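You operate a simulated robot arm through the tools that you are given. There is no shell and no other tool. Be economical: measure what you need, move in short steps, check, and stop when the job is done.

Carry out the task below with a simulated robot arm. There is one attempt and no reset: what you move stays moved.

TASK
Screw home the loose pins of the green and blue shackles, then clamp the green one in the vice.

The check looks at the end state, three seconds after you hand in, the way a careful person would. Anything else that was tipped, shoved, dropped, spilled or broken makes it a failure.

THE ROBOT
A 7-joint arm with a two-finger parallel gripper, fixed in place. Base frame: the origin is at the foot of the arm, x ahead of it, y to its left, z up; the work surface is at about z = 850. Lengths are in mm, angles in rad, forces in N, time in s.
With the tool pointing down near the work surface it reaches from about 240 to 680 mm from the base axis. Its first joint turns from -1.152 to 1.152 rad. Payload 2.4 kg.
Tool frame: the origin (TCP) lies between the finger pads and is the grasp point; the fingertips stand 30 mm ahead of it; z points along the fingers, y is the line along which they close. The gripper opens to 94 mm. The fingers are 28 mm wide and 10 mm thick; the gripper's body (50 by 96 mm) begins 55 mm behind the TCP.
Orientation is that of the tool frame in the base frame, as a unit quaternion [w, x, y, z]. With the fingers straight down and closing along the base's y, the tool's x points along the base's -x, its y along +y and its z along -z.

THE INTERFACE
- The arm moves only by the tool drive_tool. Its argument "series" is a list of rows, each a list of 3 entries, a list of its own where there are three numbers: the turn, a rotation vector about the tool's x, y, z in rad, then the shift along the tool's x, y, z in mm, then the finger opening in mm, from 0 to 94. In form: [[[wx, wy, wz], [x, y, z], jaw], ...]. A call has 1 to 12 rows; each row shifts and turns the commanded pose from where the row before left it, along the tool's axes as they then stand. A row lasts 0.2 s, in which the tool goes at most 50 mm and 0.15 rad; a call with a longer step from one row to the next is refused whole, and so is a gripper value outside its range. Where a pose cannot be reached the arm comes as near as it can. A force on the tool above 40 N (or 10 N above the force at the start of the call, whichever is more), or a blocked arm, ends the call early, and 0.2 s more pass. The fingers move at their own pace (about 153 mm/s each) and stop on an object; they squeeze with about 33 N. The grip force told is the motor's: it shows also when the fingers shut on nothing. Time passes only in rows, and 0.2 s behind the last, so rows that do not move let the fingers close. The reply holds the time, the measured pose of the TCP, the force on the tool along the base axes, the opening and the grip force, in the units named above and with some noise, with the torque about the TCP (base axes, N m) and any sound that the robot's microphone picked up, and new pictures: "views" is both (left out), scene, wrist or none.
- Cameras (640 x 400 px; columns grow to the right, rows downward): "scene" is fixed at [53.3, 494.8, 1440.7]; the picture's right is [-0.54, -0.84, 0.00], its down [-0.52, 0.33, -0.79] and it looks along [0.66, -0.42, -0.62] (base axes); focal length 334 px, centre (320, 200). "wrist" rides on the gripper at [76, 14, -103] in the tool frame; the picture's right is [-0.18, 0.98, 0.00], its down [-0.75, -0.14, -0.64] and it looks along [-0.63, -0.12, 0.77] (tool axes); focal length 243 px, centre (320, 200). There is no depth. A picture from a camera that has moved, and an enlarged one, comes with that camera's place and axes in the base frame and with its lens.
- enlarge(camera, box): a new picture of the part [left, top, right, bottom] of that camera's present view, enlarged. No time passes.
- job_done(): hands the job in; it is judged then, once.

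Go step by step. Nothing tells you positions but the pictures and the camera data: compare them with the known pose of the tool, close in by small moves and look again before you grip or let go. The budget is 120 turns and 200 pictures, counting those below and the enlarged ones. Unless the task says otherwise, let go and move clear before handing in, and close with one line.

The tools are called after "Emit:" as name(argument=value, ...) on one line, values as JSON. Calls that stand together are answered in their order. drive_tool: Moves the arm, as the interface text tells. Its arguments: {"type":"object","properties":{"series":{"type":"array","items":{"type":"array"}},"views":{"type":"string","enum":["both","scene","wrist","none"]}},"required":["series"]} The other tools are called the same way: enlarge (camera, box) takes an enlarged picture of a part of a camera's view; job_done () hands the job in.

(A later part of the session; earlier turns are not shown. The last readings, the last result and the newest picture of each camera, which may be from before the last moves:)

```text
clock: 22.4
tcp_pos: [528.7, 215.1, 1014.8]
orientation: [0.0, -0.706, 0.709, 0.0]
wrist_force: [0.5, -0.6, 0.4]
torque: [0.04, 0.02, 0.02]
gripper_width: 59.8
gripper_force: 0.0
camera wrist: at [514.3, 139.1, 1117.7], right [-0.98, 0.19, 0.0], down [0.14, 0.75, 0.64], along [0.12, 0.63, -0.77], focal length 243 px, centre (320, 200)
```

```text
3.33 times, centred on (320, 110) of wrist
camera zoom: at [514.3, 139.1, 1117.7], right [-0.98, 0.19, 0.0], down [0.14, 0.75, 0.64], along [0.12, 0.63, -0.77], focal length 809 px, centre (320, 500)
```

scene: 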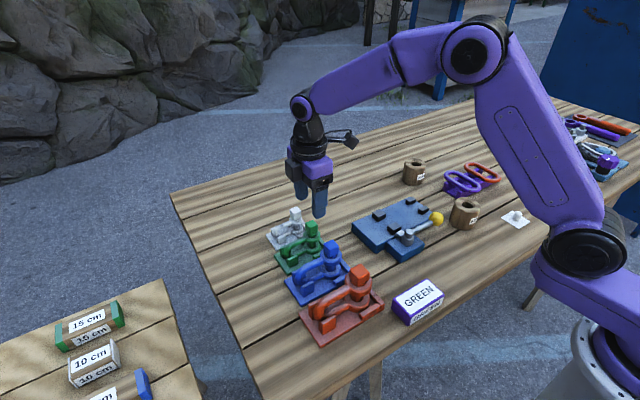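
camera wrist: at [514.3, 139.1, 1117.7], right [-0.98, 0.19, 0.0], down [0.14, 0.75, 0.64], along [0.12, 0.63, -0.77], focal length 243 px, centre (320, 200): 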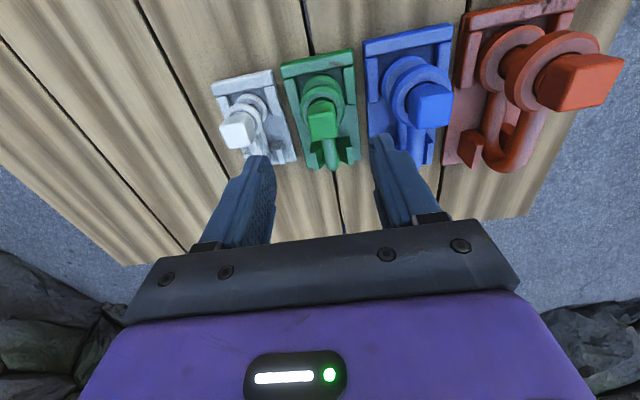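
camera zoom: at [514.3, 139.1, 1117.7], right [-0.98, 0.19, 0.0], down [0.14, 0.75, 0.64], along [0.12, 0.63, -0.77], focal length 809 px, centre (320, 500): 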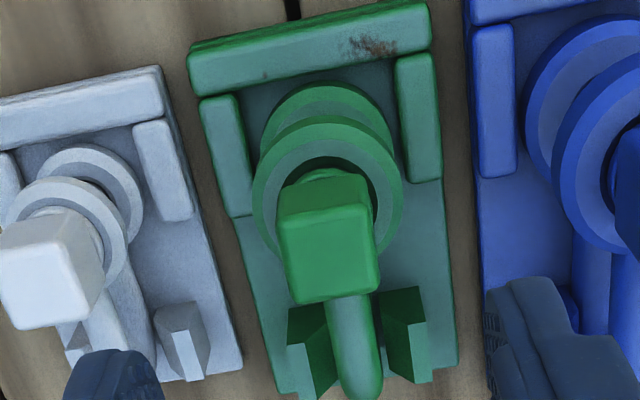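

Blue's head matches red now. Green's head is at about (527, 216.5), top z≈932; descend and grip it.

Emit:
drive_tool(series=[[[0, 0, 0], [-1.4, 1.7, 25], 46], [[0, 0, 0], [0, 0, 25], 46], [[0, 0, 0], [0, 0, 17], 46], [[0, 0, 0], [0, 0, 0], 46], [[0, 0, 0], [0, 0, 0], 30], [[0, 0, 0], [0, 0, 0], 12], [[0, 0, 0], [0, 0, 0], 12]])

Emit:
enlarge(camera="wrist", box=[240, 60, 400, 220])

Emit:
enlarge(camera="scene", box=[270, 200, 350, 280])

```text
clock: 24.0
tcp_pos: [526.6, 216.3, 947.3]
orientation: [0.0, -0.706, 0.708, 0.0]
wrist_force: [-0.2, 0.7, -0.2]
torque: [0.01, 0.01, 0.0]
gripper_width: 21.3
gripper_force: 33.0
camera wrist: at [512.1, 140.6, 1050.0], right [-0.98, 0.19, 0.0], down [0.14, 0.75, 0.64], along [0.12, 0.63, -0.77], focal length 243 px, centre (320, 200)
```

scene: 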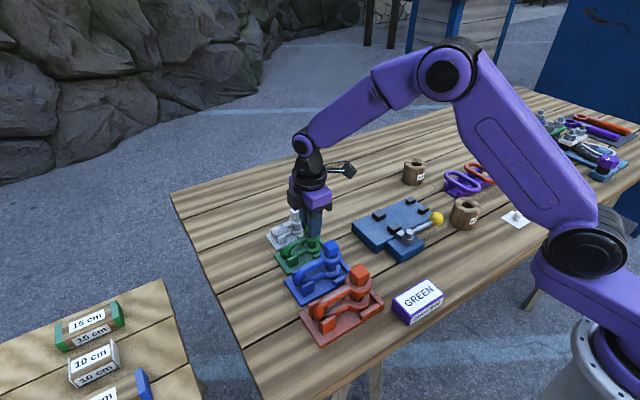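
wrist: 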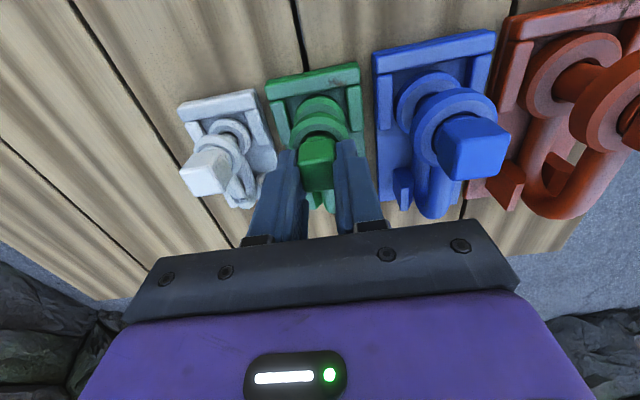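

```text
2.50 times, centred on (320, 140) of wrist
camera zoom: at [512.1, 140.6, 1050.0], right [-0.98, 0.19, 0.0], down [0.14, 0.75, 0.64], along [0.12, 0.63, -0.77], focal length 606 px, centre (320, 350)
```

zoom: 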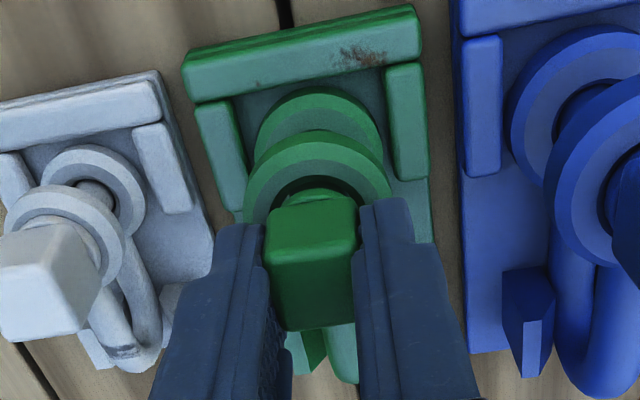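

```text
5.00 times, centred on (310, 240) of scene
camera zoom: at [53.3, 494.8, 1440.7], right [-0.54, -0.84, 0.0], down [-0.52, 0.33, -0.79], along [0.66, -0.42, -0.62], focal length 1669 px, centre (370, 0)
```

zoom: 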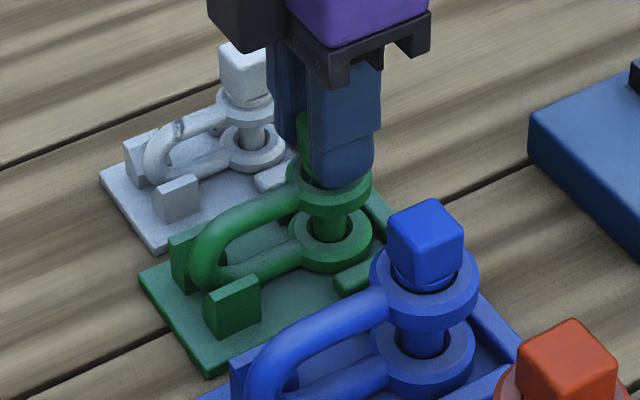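

Emit:
drive_tool(series=[[[0, 0, 0.15], [0, 0, 0.25], 12], [[0, 0, 0.15], [0, 0, 0.25], 12], [[0, 0, 0.15], [0, 0, 0.25], 12], [[0, 0, 0.15], [0, 0, 0.25], 12], [[0, 0, 0.15], [0, 0, 0.25], 12], [[0, 0, 0.15], [0, 0, 0.25], 12], [[0, 0, 0.15], [0, 0, 0.25], 12], [[0, 0, 0.15], [0, 0, 0.25], 12], [[0, 0, 0.15], [0, 0, 0.25], 12], [[0, 0, 0.15], [0, 0, 0.25], 12]], views="wrist")

Emit:
enlarge(camera="wrist", box=[240, 60, 400, 220])

```text
clock: 26.2
tcp_pos: [525.6, 217.2, 945.3]
orientation: [0.0, -0.033, 0.999, 0.001]
wrist_force: [-0.4, -0.6, 0.1]
torque: [-0.05, 0.01, 0.01]
gripper_width: 21.2
gripper_force: 33.2
camera wrist: at [449.6, 226.0, 1048.4], right [0.12, 0.99, 0.0], down [0.76, -0.09, 0.64], along [0.64, -0.08, -0.77], focal length 243 px, centre (320, 200)
```

wrist: 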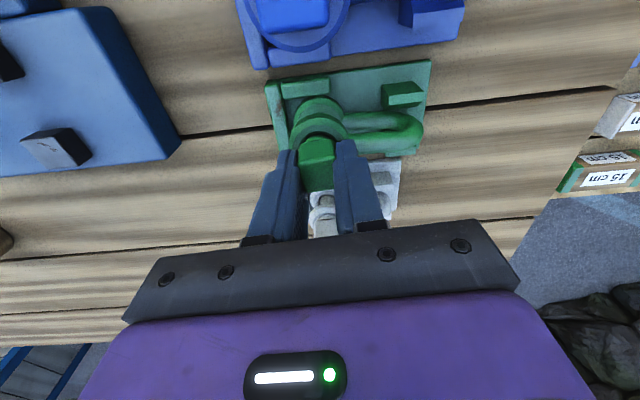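

```text
2.50 times, centred on (320, 140) of wrist
camera zoom: at [449.6, 226.0, 1048.4], right [0.12, 0.99, 0.0], down [0.76, -0.09, 0.64], along [0.64, -0.08, -0.77], focal length 606 px, centre (320, 350)
```

zoom: 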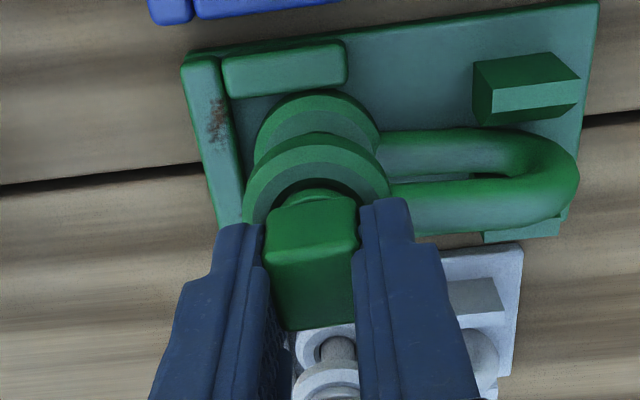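

Emit:
drive_tool(series=[[[0, 0, 0.15], [0, 0, 0.25], 12], [[0, 0, 0.15], [0, 0, 0.25], 12], [[0, 0, 0.15], [0, 0, 0.25], 12], [[0, 0, 0.15], [0, 0, 0.25], 12], [[0, 0, 0.15], [0, 0, 0.25], 12], [[0, 0, 0.15], [0, 0, 0.25], 12], [[0, 0, 0.15], [0, 0, 0.25], 12], [[0, 0, 0.15], [0, 0, 0.25], 12]], views="wrist")

Emit:
enlarge(camera="wrist", box=[240, 60, 400, 220])

```text
clock: 28.0
tcp_pos: [527.6, 216.3, 942.9]
orientation: [0.0, 0.537, 0.844, 0.0]
wrist_force: [-0.9, -2.2, 0.8]
torque: [-0.1, 0.01, 0.01]
gripper_width: 21.0
gripper_force: 32.9
camera wrist: at [508.0, 292.0, 1046.4], right [0.97, 0.25, 0.0], down [0.19, -0.74, 0.64], along [0.16, -0.62, -0.77], focal length 243 px, centre (320, 200)
```

wrist: 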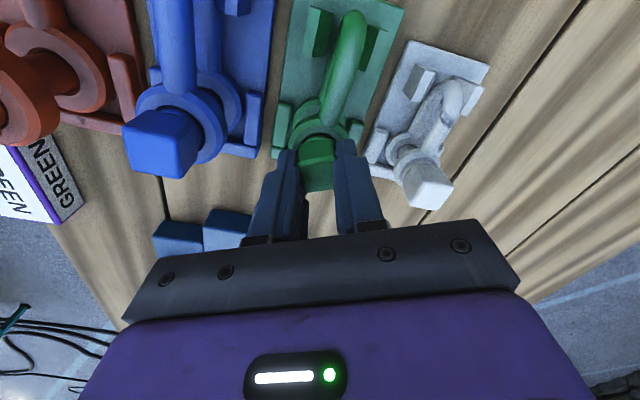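

```text
2.50 times, centred on (320, 140) of wrist
camera zoom: at [508.0, 292.0, 1046.4], right [0.97, 0.25, 0.0], down [0.19, -0.74, 0.64], along [0.16, -0.62, -0.77], focal length 606 px, centre (320, 350)
```

zoom: 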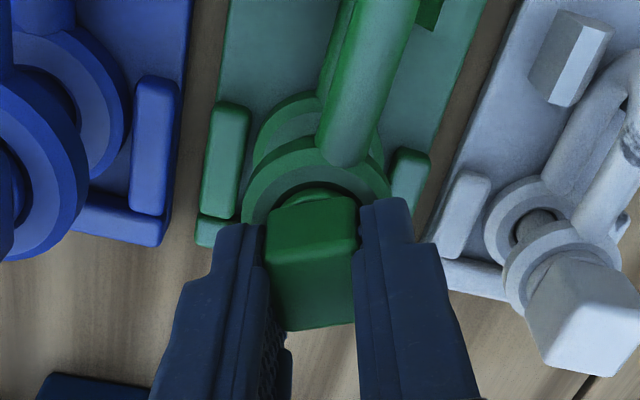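

Emit:
drive_tool(series=[[[0, 0, 0.15], [0, 0, 0.25], 12], [[0, 0, 0.15], [0, 0, 0.25], 12], [[0, 0, 0.15], [0, 0, 0.25], 12], [[0, 0, 0.15], [0, 0, 0.25], 12], [[0, 0, 0.1], [0, 0, 0.25], 12]], views="wrist")

Emit:
enlarge(camera="wrist", box=[240, 60, 400, 220])

```text
clock: 29.2
tcp_pos: [524.0, 217.6, 942.4]
orientation: [0.0, 0.792, 0.61, -0.002]
wrist_force: [-17.0, -4.1, 14.3]
torque: [-0.19, 0.91, 1.06]
gripper_width: 23.2
gripper_force: 33.1
camera wrist: at [557.8, 286.9, 1045.3], right [0.9, -0.43, 0.0], down [-0.33, -0.69, 0.64], along [-0.28, -0.58, -0.76], focal length 243 px, centre (320, 200)
```

wrist: 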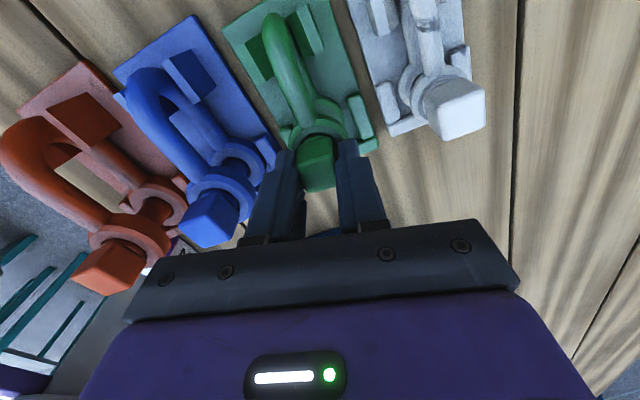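

```text
2.50 times, centred on (320, 140) of wrist
camera zoom: at [557.8, 286.9, 1045.3], right [0.9, -0.43, 0.0], down [-0.33, -0.69, 0.64], along [-0.28, -0.58, -0.76], focal length 606 px, centre (320, 350)
```

zoom: 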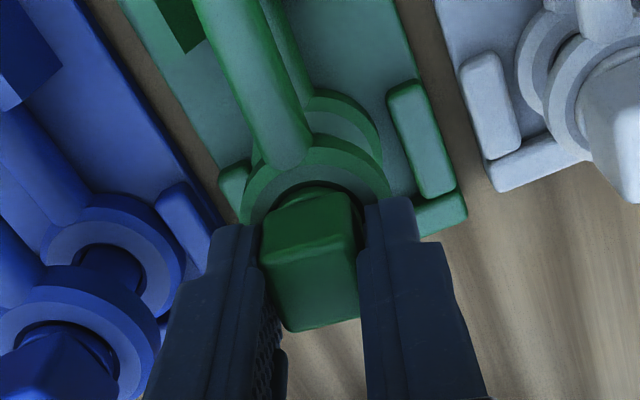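

Green also hit its stop at about 1.06 N·m. Release, lift, and inspect it along with the vice.

Emit:
drive_tool(series=[[[0, 0, -0.12], [0, 0, 0], 12], [[0, 0, 0], [0, 0, 0], 50], [[0, 0, 0], [0, 0, 0], 50], [[0, 0, 0], [0, 0, -35], 50], [[0, 0, 0], [0, 0, -35], 50], [[0, 0, 0], [0, 0, -10], 50]])

Emit:
enlarge(camera="scene", box=[280, 205, 350, 275])

Emit:
enlarge(camera="scene", box=[345, 180, 455, 270])

```text
clock: 30.6
tcp_pos: [525.8, 216.9, 1022.1]
orientation: [-0.001, 0.754, 0.657, 0.0]
wrist_force: [0.5, -0.5, -0.6]
torque: [-0.01, -0.01, 0.03]
gripper_width: 49.9
gripper_force: 0.0
camera wrist: at [550.4, 290.5, 1126.2], right [0.95, -0.32, 0.0], down [-0.24, -0.73, 0.64], along [-0.21, -0.61, -0.77], focal length 243 px, centre (320, 200)
```

scene: 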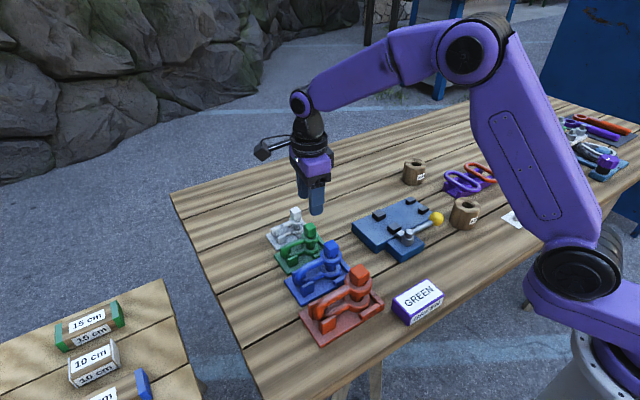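
wrist: 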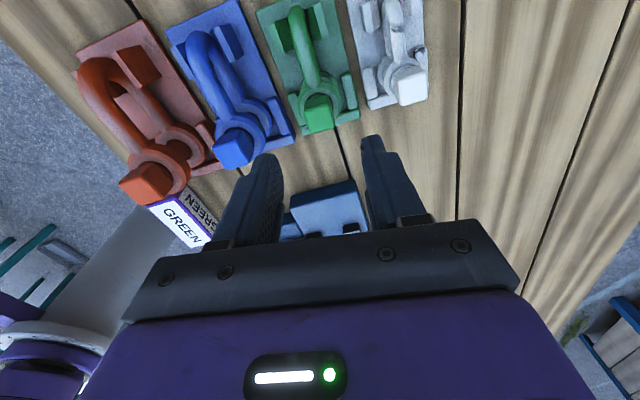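

```text
5.71 times, centred on (315, 240) of scene
camera zoom: at [53.3, 494.8, 1440.7], right [-0.54, -0.84, 0.0], down [-0.52, 0.33, -0.79], along [0.66, -0.42, -0.62], focal length 1907 px, centre (349, -29)
```

zoom: 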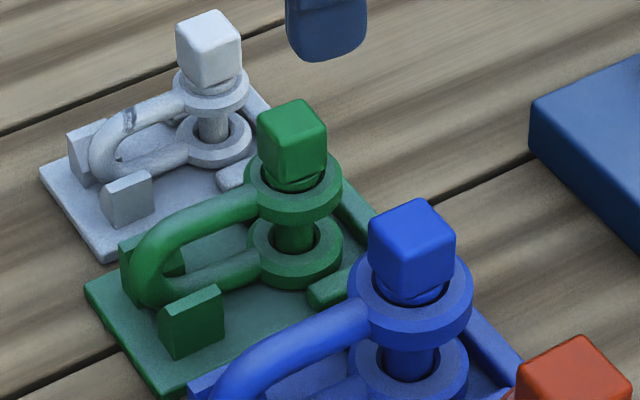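

```text
4.44 times, centred on (400, 225) of scene
camera zoom: at [53.3, 494.8, 1440.7], right [-0.54, -0.84, 0.0], down [-0.52, 0.33, -0.79], along [0.66, -0.42, -0.62], focal length 1483 px, centre (-36, 89)
```

zoom: 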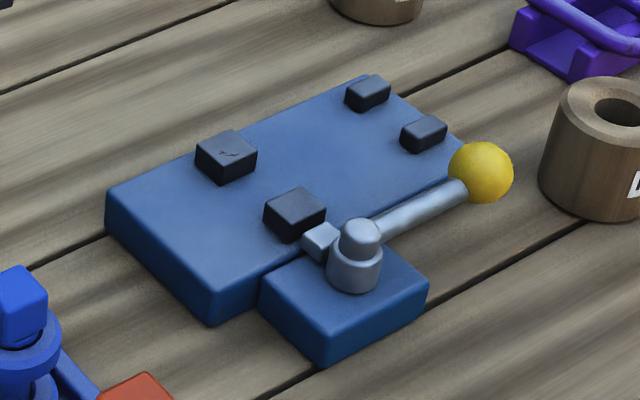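

Both pins now look seated. Next I unwind the wrist and go study the vice from above.

Emit:
drive_tool(series=[[[0, 0, -0.143], [0, 0, -10], 50], [[0, 0, -0.143], [0, 0, -10], 50], [[0, 0, -0.143], [0, 0, -10], 50], [[0, 0, -0.143], [0, 0, -10], 50], [[0, 0, -0.143], [0, 0, 0], 50], [[0, 0, -0.143], [0, 0, 0], 50], [[0, 0, -0.143], [0, 0, 0], 50], [[0, 0, -0.143], [0, 0, 0], 50], [[0, 0, -0.143], [0, 0, 0], 50], [[0, 0, -0.143], [0, 0, 0], 50], [[0, 0, -0.143], [0, 0, 0], 50], [[0, 0, -0.137], [0, 0, 0], 50]], views="none")

Emit:
drive_tool(series=[[[0, 0, 0], [20, -40, 0], 50], [[0, 0, 0], [20, -40, 0], 50], [[0, 0, 0], [20, -40, 0], 50], [[0, 0, 0], [20, -40, 0], 50], [[0, 0, 0], [20, -37, 0], 50], [[0, 0, 0], [0, 0, 0], 50]])

Emit:
enlarge(camera="wrist", box=[150, 0, 480, 200])

Emit:
enlarge(camera="scene", box=[280, 210, 340, 275])

```text
clock: 33.2
tcp_pos: [527.0, 216.5, 1063.3]
orientation: [0.0, -0.001, 1.0, 0.001]
wrist_force: [0.4, 0.4, 0.3]
torque: [-0.02, 0.01, -0.02]
gripper_width: 49.8
gripper_force: 0.0
```

```text
clock: 34.6
tcp_pos: [426.3, 21.1, 1063.5]
orientation: [-0.001, 0.001, 1.0, 0.0]
wrist_force: [-0.3, 0.1, -0.2]
torque: [0.01, -0.01, 0.0]
gripper_width: 49.9
gripper_force: 0.1
camera wrist: at [349.3, 34.2, 1166.1], right [0.19, 0.98, 0.0], down [0.75, -0.14, 0.64], along [0.63, -0.12, -0.77], focal length 243 px, centre (320, 200)
```

scene: 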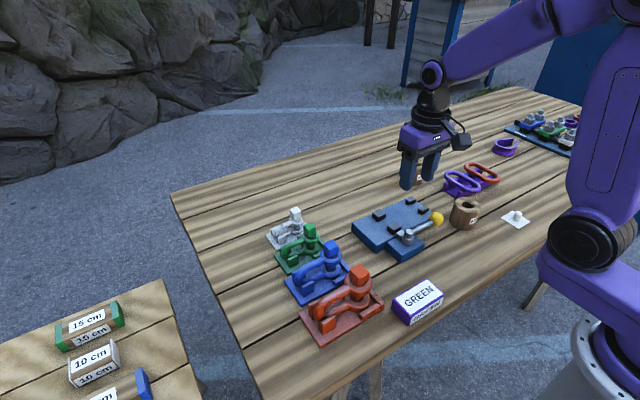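
wrist: 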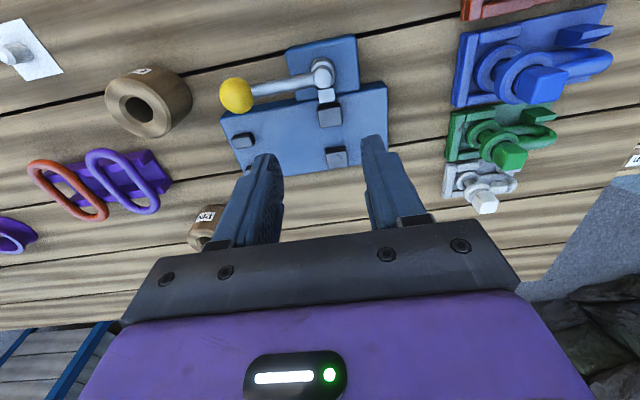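

```text
1.94 times, centred on (315, 100) of wrist
camera zoom: at [349.3, 34.2, 1166.1], right [0.19, 0.98, 0.0], down [0.75, -0.14, 0.64], along [0.63, -0.12, -0.77], focal length 470 px, centre (330, 394)
```

zoom: 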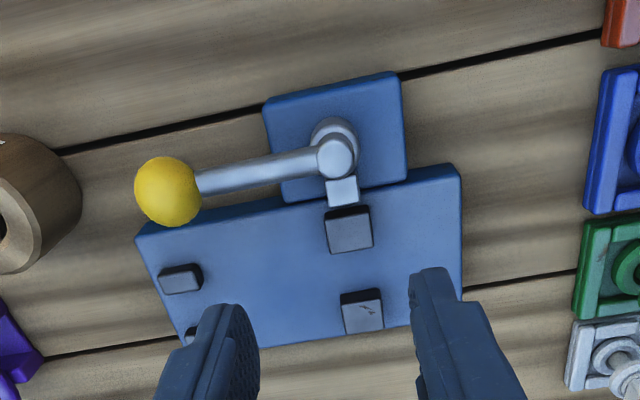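

```text
6.15 times, centred on (310, 242) of scene
camera zoom: at [53.3, 494.8, 1440.7], right [-0.54, -0.84, 0.0], down [-0.52, 0.33, -0.79], along [0.66, -0.42, -0.62], focal length 2054 px, centre (382, -62)
```

zoom: 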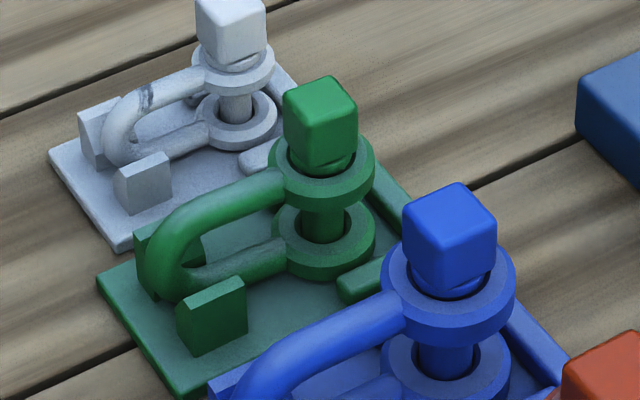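

Emit:
enlarge(camera="scene", box=[480, 95, 590, 170])

Emit:
enlarge(camera="wrist", box=[210, 20, 400, 180])

```text
5.33 times, centred on (535, 132) of scene
camera zoom: at [53.3, 494.8, 1440.7], right [-0.54, -0.84, 0.0], down [-0.52, 0.33, -0.79], along [0.66, -0.42, -0.62], focal length 1780 px, centre (-827, 560)
```

zoom: 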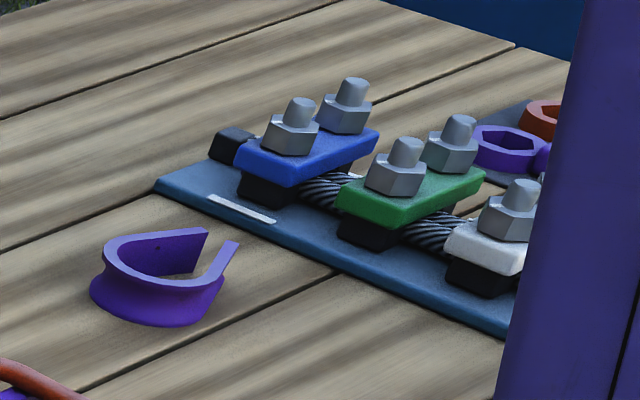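

```text
2.50 times, centred on (305, 100) of wrist
camera zoom: at [349.3, 34.2, 1166.1], right [0.19, 0.98, 0.0], down [0.75, -0.14, 0.64], along [0.63, -0.12, -0.77], focal length 606 px, centre (358, 450)
```

zoom: 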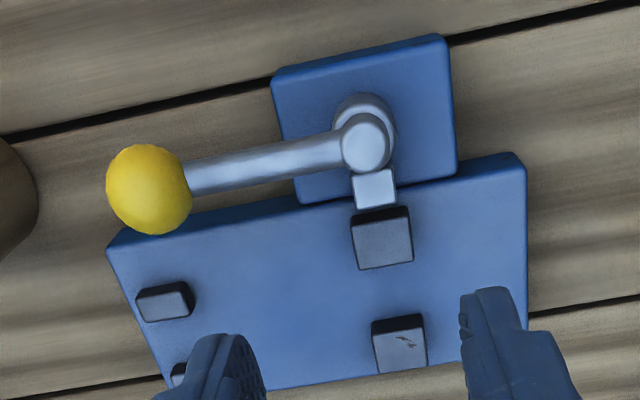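

Emit:
enlarge(camera="scene", box=[365, 200, 430, 250])

Emit:
enlarge(camera="scene", box=[400, 190, 450, 230])

Emit:
enlarge(camera="wrist", box=[290, 50, 380, 180])

```text
8.00 times, centred on (398, 225) of scene
camera zoom: at [53.3, 494.8, 1440.7], right [-0.54, -0.84, 0.0], down [-0.52, 0.33, -0.79], along [0.66, -0.42, -0.62], focal length 2670 px, centre (-300, 0)
```

zoom: 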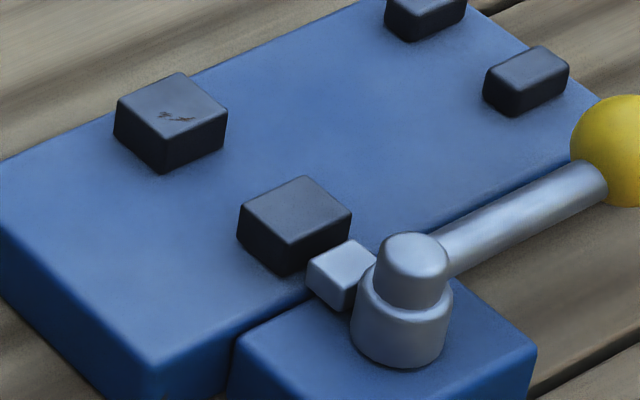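

```text
10.00 times, centred on (425, 210) of scene
camera zoom: at [53.3, 494.8, 1440.7], right [-0.54, -0.84, 0.0], down [-0.52, 0.33, -0.79], along [0.66, -0.42, -0.62], focal length 3338 px, centre (-730, 100)
```

zoom: 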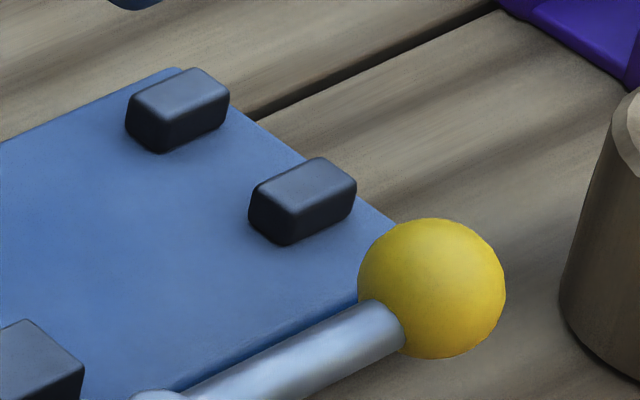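

```text
3.08 times, centred on (335, 115) of wrist
camera zoom: at [349.3, 34.2, 1166.1], right [0.19, 0.98, 0.0], down [0.75, -0.14, 0.64], along [0.63, -0.12, -0.77], focal length 746 px, centre (274, 462)
```

zoom: 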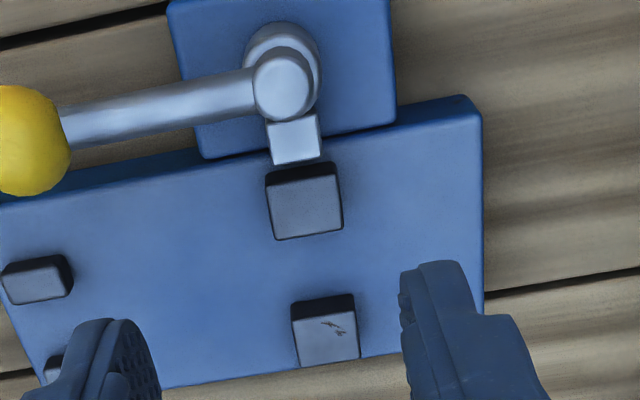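

The vice's jaw gap (~36 mm) looks smaller than the green eye (~40 mm), so the lever probably opens it. Ball knob is at about (410, -64, 906), hub at (408, 27). I'll go above the ball, turned to close along x.

Emit:
drive_tool(series=[[[0, 0, -0.1427], [8.3, -43, 0], 50], [[0, 0, 0], [0, 0, 0], 50]], views="none")

```text
clock: 35.2
tcp_pos: [417.3, -22.2, 1064.5]
orientation: [0.0, -0.072, 0.997, 0.0]
wrist_force: [0.1, 0.5, 0.2]
torque: [0.02, -0.03, 0.0]
gripper_width: 50.2
gripper_force: 0.1
```

Emit:
drive_tool(series=[[[0, 0, -0.1428], [13.9, -40.5, 0], 56], [[0, 0, -0.1428], [0, 0, 0], 56], [[0, 0, -0.1428], [0, 0, 0], 56], [[0, 0, -0.1428], [0, 0, 0], 56], [[0, 0, -0.1428], [0, 0, 0], 56], [[0, 0, -0.1428], [0, 0, 0], 56], [[0, 0, -0.1428], [0, 0, 0], 56], [[0, 0, -0.1428], [0, 0, 0], 56], [[0, 0, -0.1428], [0, 0, 0], 56], [[0, 0, -0.1428], [0, 0, 20], 56], [[0, 0, 0], [0, 0, 30], 56], [[0, 0, 0], [0, 0, 30], 56]])

Emit:
enlarge(camera="wrist", box=[200, 0, 440, 200])

```text
clock: 37.8
tcp_pos: [409.0, -64.3, 981.7]
orientation: [0.0, -0.707, 0.707, 0.0]
wrist_force: [-0.5, 1.1, -0.9]
torque: [-0.01, 0.02, -0.01]
gripper_width: 55.9
gripper_force: 0.0
camera wrist: at [393.8, -141.3, 1085.5], right [-0.98, 0.19, 0.0], down [0.14, 0.75, 0.64], along [0.12, 0.63, -0.77], focal length 243 px, centre (320, 200)
```

scene: 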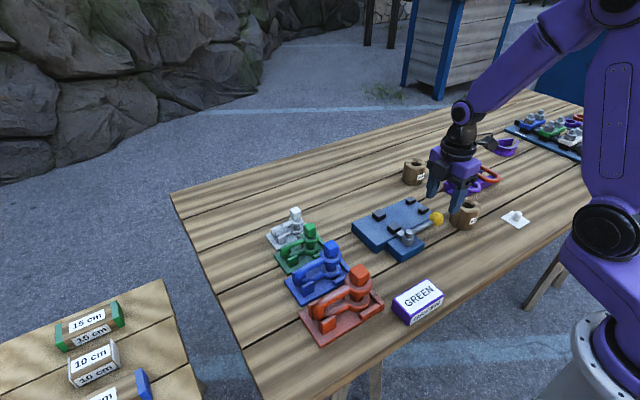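
wrist: 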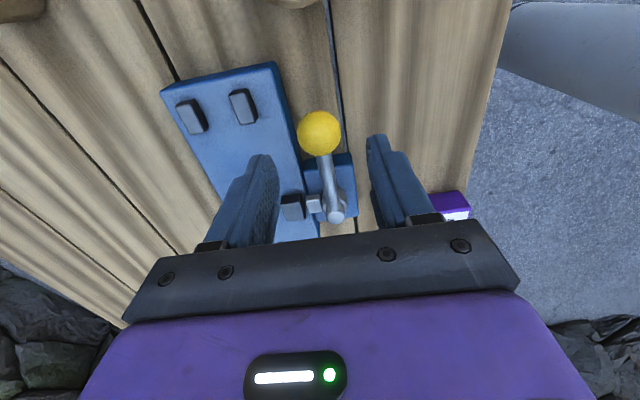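

```text
2.00 times, centred on (320, 100) of wrist
camera zoom: at [393.8, -141.3, 1085.5], right [-0.98, 0.19, 0.0], down [0.14, 0.75, 0.64], along [0.12, 0.63, -0.77], focal length 485 px, centre (320, 400)
```

zoom: 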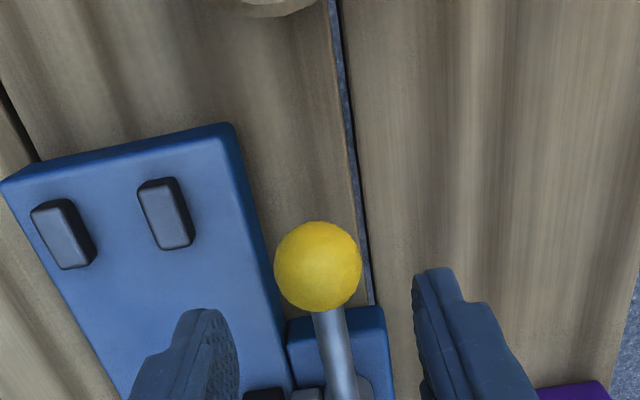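

Emit:
drive_tool(series=[[[0, 0, 0], [-2, 0, 25], 44], [[0, 0, 0], [0, 0, 25], 44], [[0, 0, 0], [0, 0, 14], 44], [[0, 0, 0], [0, 0, 0], 44], [[0, 0, 0], [0, 0, 0], 34], [[0, 0, 0], [0, 0, 0], 28], [[0, 0, 0], [0, 0, 0], 28]])

Emit:
enlarge(camera="wrist", box=[200, 40, 440, 240])

```text
clock: 39.4
tcp_pos: [407.7, -61.6, 918.6]
orientation: [0.001, -0.707, 0.708, 0.0]
wrist_force: [1.2, 0.8, -6.4]
torque: [-0.1, -0.1, -0.14]
gripper_width: 33.4
gripper_force: 45.2
camera wrist: at [394.1, -138.8, 1020.7], right [-0.98, 0.19, 0.0], down [0.14, 0.75, 0.64], along [0.12, 0.63, -0.77], focal length 243 px, centre (320, 200)
```

scene: 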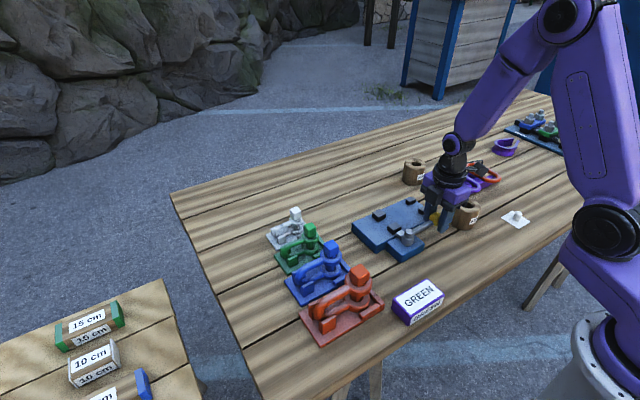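
wrist: 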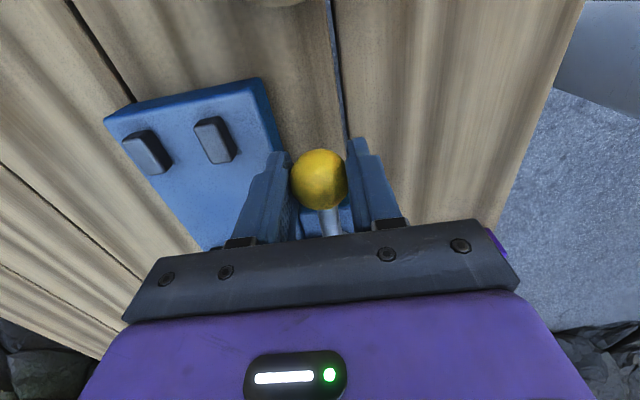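

```text
2.00 times, centred on (320, 140) of wrist
camera zoom: at [394.1, -138.8, 1020.7], right [-0.98, 0.19, 0.0], down [0.14, 0.75, 0.64], along [0.12, 0.63, -0.77], focal length 485 px, centre (320, 320)
```

zoom: 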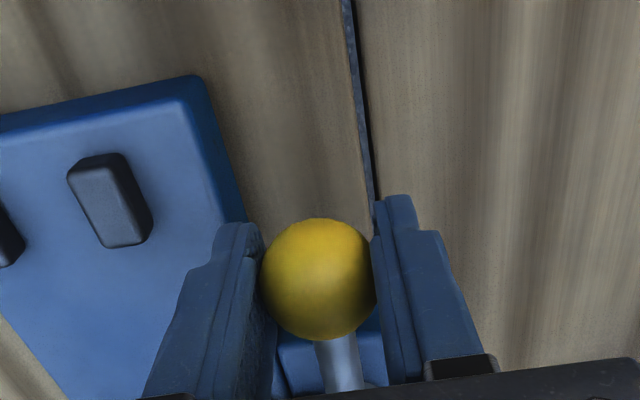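

Ball gripped (33 mm). Gently swing the lever away from the plate (toward -x) and watch forces.

Emit:
drive_tool(series=[[[0, 0, 0.06], [-0.2, 5.3, 0], 28], [[0, 0, 0.06], [-0.2, 5.3, 0], 28], [[0, 0, 0.06], [-0.2, 5.3, 0], 28], [[0, 0, 0.06], [-0.2, 5.3, 0], 28]])

Emit:
enlarge(camera="scene", box=[345, 180, 455, 270])

```text
clock: 40.4
tcp_pos: [388.5, -58.7, 919.1]
orientation: [-0.001, -0.616, 0.788, 0.001]
wrist_force: [1.7, 7.0, -31.4]
torque: [0.04, -0.01, 0.09]
gripper_width: 33.3
gripper_force: 44.9
camera wrist: at [356.0, -130.6, 1021.4], right [-0.91, 0.41, 0.0], down [0.32, 0.7, 0.64], along [0.26, 0.58, -0.77], focal length 243 px, centre (320, 200)
```

scene: 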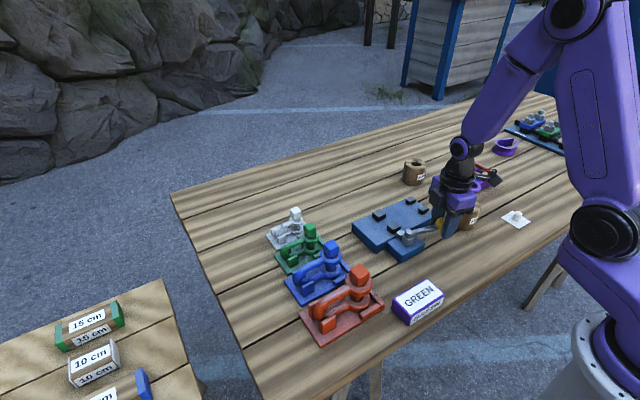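
wrist: 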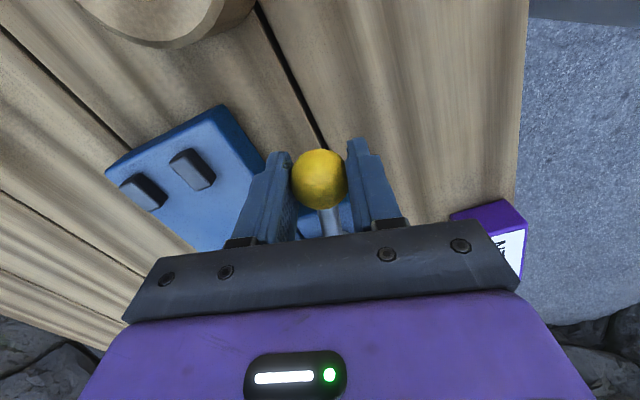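

```text
4.44 times, centred on (400, 225) of scene
camera zoom: at [53.7, 494.9, 1440.6], right [-0.54, -0.84, 0.0], down [-0.52, 0.33, -0.79], along [0.66, -0.42, -0.62], focal length 1483 px, centre (-36, 89)
```

zoom: 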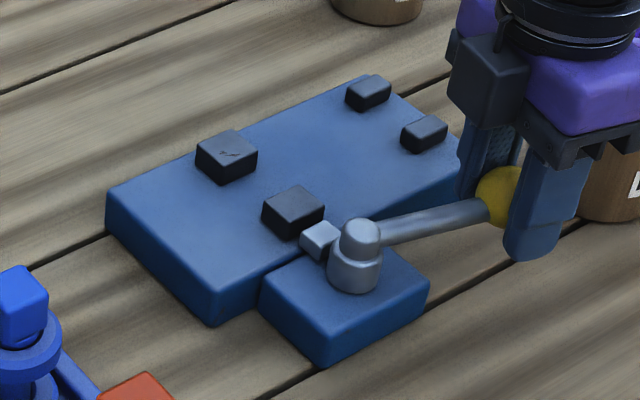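

The lever turns freely clockwise and pushes the sliding jaw forward (closing). I'll test whether it can open further the other way.

Emit:
drive_tool(series=[[[0, 0, 0], [0, 0, 1], 28], [[0, 0, -0.06], [0.2, -5.3, 0.5], 28], [[0, 0, -0.06], [0.2, -5.3, 0], 28], [[0, 0, -0.06], [0.2, -5.3, 0], 28], [[0, 0, -0.06], [0.2, -5.3, 0], 28], [[0, 0, 0], [0, 0, 0], 28]], views="none")

Emit:
drive_tool(series=[[[0, 0, -0.04], [0.1, -3.5, 0], 28], [[0, 0, -0.04], [0.1, -3.5, 0], 28], [[0, 0, -0.04], [0.1, -3.5, 0], 28]])

Emit:
enlarge(camera="scene", box=[345, 180, 455, 270])

```text
clock: 41.8
tcp_pos: [410.2, -62.6, 918.2]
orientation: [0.0, -0.707, 0.708, 0.0]
wrist_force: [-1.5, 14.4, 29.7]
torque: [0.39, -0.03, -0.1]
gripper_width: 33.6
gripper_force: 45.2
```

```text
clock: 42.5
tcp_pos: [409.3, -63.2, 916.1]
orientation: [0.01, 0.74, -0.672, -0.011]
wrist_force: [-5.2, 0.8, 11.7]
torque: [0.17, 0.4, -0.06]
gripper_width: 33.6
gripper_force: 44.5
stopped in row 3: the force on the tool passed its limit at 45 N (the readings are from after the stop); the commanded pose is now the measured one
camera wrist: at [405.9, -141.4, 1018.4], right [-1.0, 0.09, 0.03], down [0.09, 0.76, 0.64], along [0.04, 0.64, -0.77], focal length 243 px, centre (320, 200)
```

scene: 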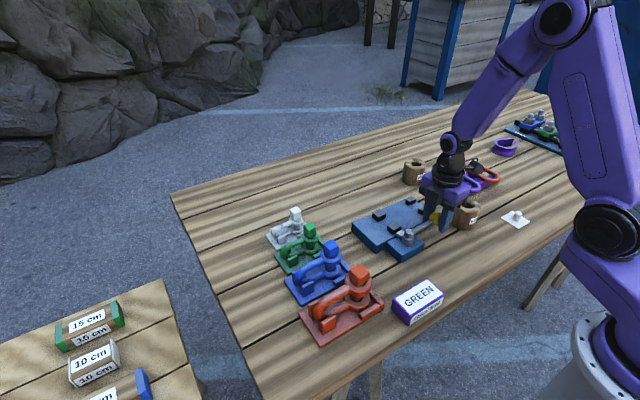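
wrist: 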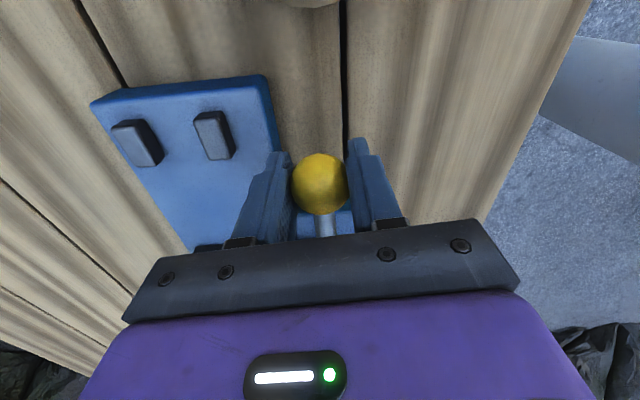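

```text
4.44 times, centred on (400, 225) of scene
camera zoom: at [53.0, 494.8, 1440.7], right [-0.54, -0.84, 0.0], down [-0.52, 0.33, -0.79], along [0.66, -0.42, -0.62], focal length 1483 px, centre (-36, 89)
```

zoom: 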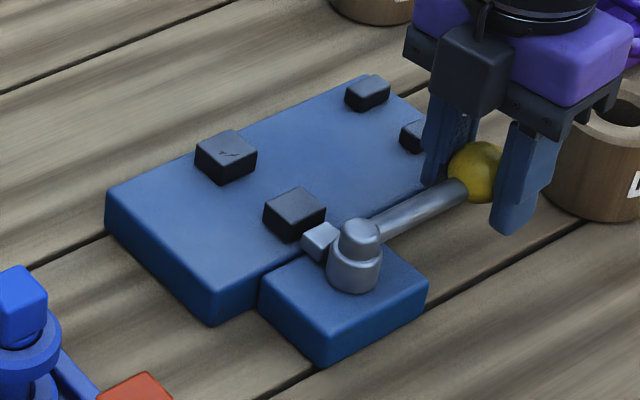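

That is the hard stop: the starting position is fully open. Release the ball, re-level, then look at the whole closing travel.

Emit:
drive_tool(series=[[[0, 0, 0], [0, 0, 0], 44], [[0, 0, 0], [0, 0, 0], 44], [[0.03, 0.001, 0.096], [0, 0, 0], 44], [[0, 0, 0], [0, 0, 0], 44]], views="wrist")

Emit:
enlarge(camera="scene", box=[365, 200, 430, 250])

```text
clock: 43.5
tcp_pos: [412.1, -63.1, 915.5]
orientation: [0.003, -0.706, 0.708, -0.001]
wrist_force: [-0.2, 0.3, -0.2]
torque: [0.02, 0.02, -0.03]
gripper_width: 44.2
gripper_force: 0.0
camera wrist: at [396.0, -140.1, 1018.2], right [-0.98, 0.19, -0.01], down [0.14, 0.75, 0.64], along [0.12, 0.63, -0.77], focal length 243 px, centre (320, 200)
```

wrist: 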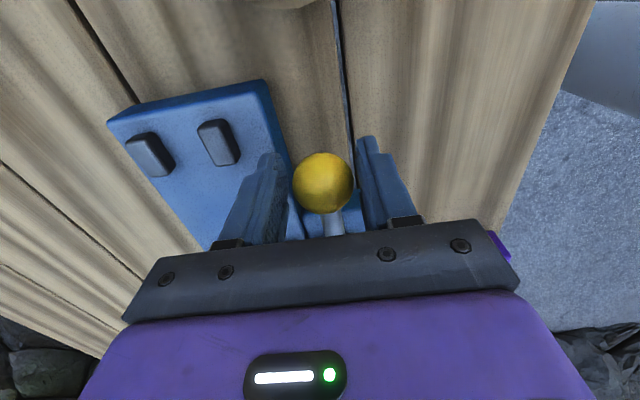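

```text
8.00 times, centred on (398, 225) of scene
camera zoom: at [53.3, 494.8, 1440.7], right [-0.54, -0.84, 0.0], down [-0.52, 0.33, -0.79], along [0.66, -0.42, -0.62], focal length 2670 px, centre (-300, 0)
```

zoom: 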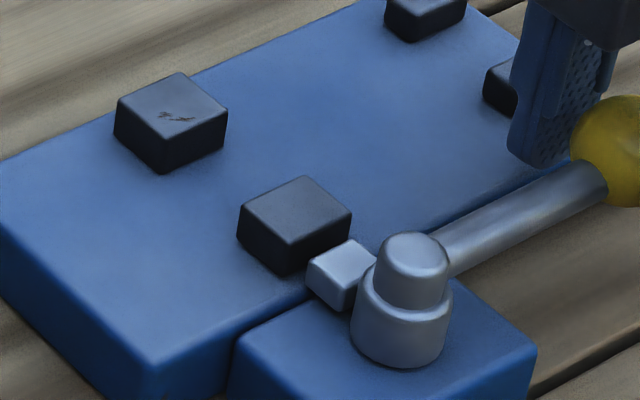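

Emit:
drive_tool(series=[[[0, 0, 0], [0, 1, 0], 34], [[0, 0, 0], [0, 0, 0], 28], [[0, 0, 0], [0, 0, 0], 28], [[0, 0, 0.1], [-0.45, 8.9, 0], 28], [[0, 0, 0.1], [-0.45, 8.9, 0], 28], [[0, 0, 0.1], [-0.45, 8.9, 0], 28], [[0, 0, 0.1], [-0.45, 8.9, 0], 28], [[0, 0, 0.1], [-0.45, 8.9, 0], 28], [[0, 0, 0.1], [-0.45, 8.9, 0], 28], [[0, 0, 0.1], [-0.45, 8.9, 0], 28], [[0, 0, 0.1], [-0.45, 8.9, 0], 28]], views="scene")

Emit:
enlarge(camera="scene", box=[345, 180, 455, 270])

```text
clock: 46.0
tcp_pos: [346.4, -37.5, 914.3]
orientation: [0.004, -0.373, 0.928, -0.001]
wrist_force: [-7.5, -11.2, 27.1]
torque: [-0.01, 0.02, -0.12]
gripper_width: 33.8
gripper_force: 44.5
```

scene: 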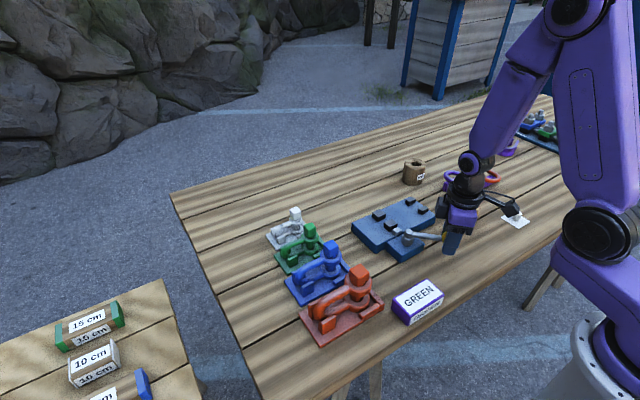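

```text
4.44 times, centred on (400, 225) of scene
camera zoom: at [52.8, 494.5, 1440.8], right [-0.54, -0.84, 0.0], down [-0.52, 0.33, -0.79], along [0.66, -0.42, -0.62], focal length 1483 px, centre (-36, 89)
```

zoom: 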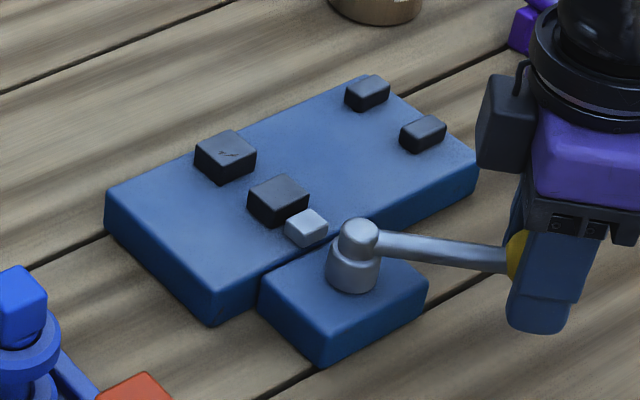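

The jaw travels far (about 15 mm for 0.8 rad), so the vice clamps the shackle's bow rod: shackle goes in same orientation, bow between the jaws. Re-open the lever and release.

Emit:
drive_tool(series=[[[0, 0, -0.1], [-0.45, -8.9, -0.5], 28], [[0, 0, -0.1], [-0.45, -8.9, -0.5], 28], [[0, 0, -0.1], [-0.45, -8.9, 0], 28], [[0, 0, -0.1], [-0.45, -8.9, 0], 28], [[0, 0, -0.1], [-0.45, -8.9, 0], 28], [[0, 0, -0.1], [-0.45, -8.9, 0], 28], [[0, 0, -0.1], [-0.45, -8.9, 0], 28], [[0, 0, -0.09], [-0.4, -8.0, 0], 28], [[0, 0, 0], [0, 0, 0], 46], [[0, 0, 0], [0, 0, 0], 46], [[0, 0, 0], [0, 0, -30], 46], [[0, 0, 0], [0, 0, -40], 56]])

Emit:
enlarge(camera="scene", box=[345, 180, 455, 270])

```text
clock: 48.5
tcp_pos: [409.7, -63.3, 986.1]
orientation: [0.003, -0.704, 0.711, -0.001]
wrist_force: [0.7, -0.2, -0.4]
torque: [0.0, 0.0, 0.02]
gripper_width: 56.1
gripper_force: 0.1
camera wrist: at [393.4, -140.2, 1089.4], right [-0.98, 0.19, 0.0], down [0.15, 0.75, 0.64], along [0.13, 0.63, -0.77], focal length 243 px, centre (320, 200)
```

scene: 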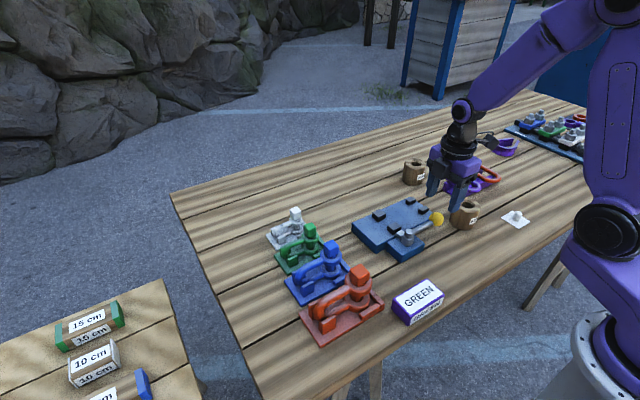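
wrist: 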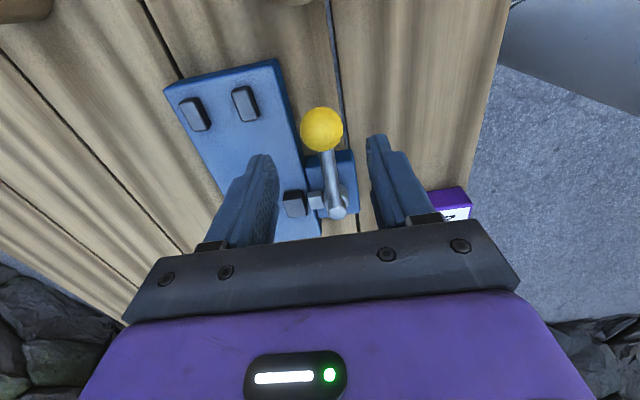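

```text
4.44 times, centred on (400, 225) of scene
camera zoom: at [53.3, 494.8, 1440.7], right [-0.54, -0.84, 0.0], down [-0.52, 0.33, -0.79], along [0.66, -0.42, -0.62], focal length 1483 px, centre (-36, 89)
```

zoom: 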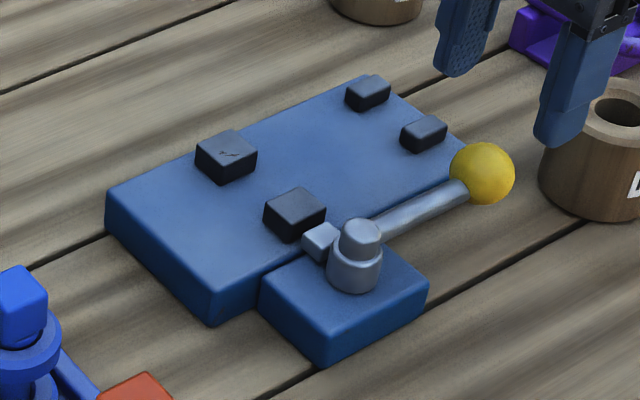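

Vice is open again. Move above green and measure the eye position for gripping it by its eyes.

Emit:
drive_tool(series=[[[0, 0, -0.01], [0, 0, -45], 64], [[0, 0, 0], [-40, -16.8, 0], 64], [[0, 0, 0], [-40, -16.8, 0], 64], [[0, 0, 0], [-40, -16.8, 0], 64], [[0, 0, 0], [-40, -16.8, 0], 64], [[0, 0, 0], [-40, -16.8, 0], 64], [[0, 0, 0], [-40, -16.8, 0], 64], [[0, 0, 0], [-40, -16.7, 20], 64], [[0, 0, 0], [0, 0, 0], 64]])

Emit:
enlarge(camera="wrist", box=[260, 50, 380, 170])

Emit:
enlarge(camera="scene", box=[270, 215, 335, 275])

```text
clock: 50.5
tcp_pos: [525.5, 216.3, 1014.6]
orientation: [0.002, -0.706, 0.708, -0.001]
wrist_force: [-0.3, 0.0, 0.8]
torque: [-0.02, 0.0, -0.02]
gripper_width: 64.1
gripper_force: 0.0
camera wrist: at [510.2, 139.5, 1116.7], right [-0.98, 0.18, -0.01], down [0.14, 0.75, 0.64], along [0.12, 0.63, -0.77], focal length 243 px, centre (320, 200)
```

scene: 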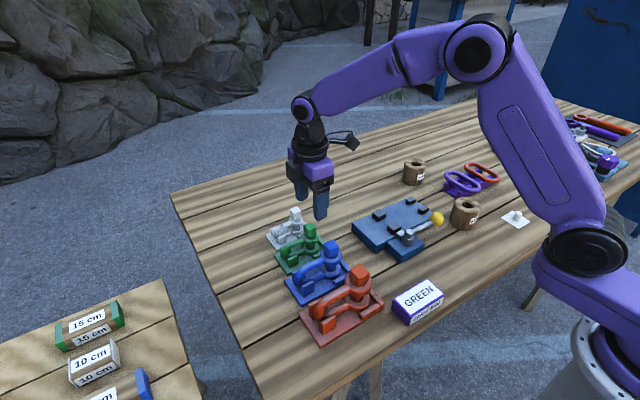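
wrist: 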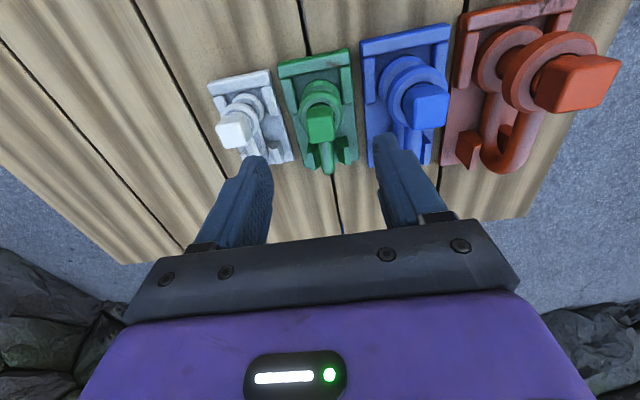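

```text
3.33 times, centred on (320, 110) of wrist
camera zoom: at [510.2, 139.5, 1116.7], right [-0.98, 0.18, -0.01], down [0.14, 0.75, 0.64], along [0.12, 0.63, -0.77], focal length 809 px, centre (320, 500)
```

zoom: 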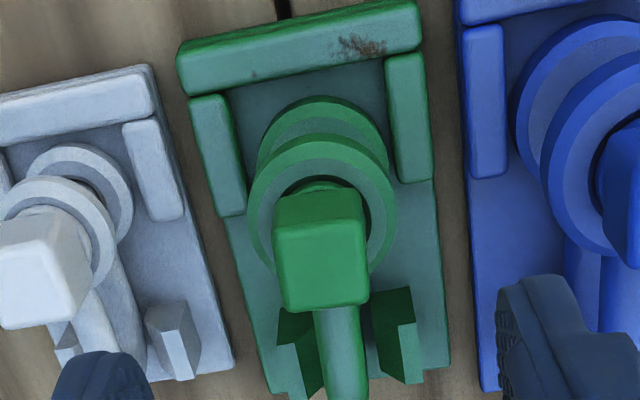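

```text
6.67 times, centred on (302, 245) of scene
camera zoom: at [53.2, 494.8, 1440.7], right [-0.54, -0.84, 0.0], down [-0.52, 0.33, -0.79], along [0.66, -0.42, -0.62], focal length 2225 px, centre (437, -100)
```

zoom: 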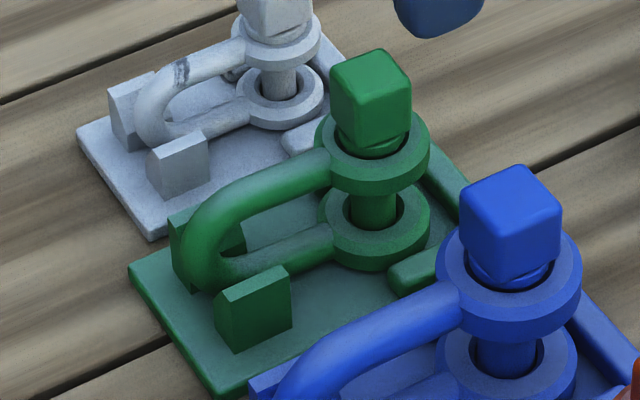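

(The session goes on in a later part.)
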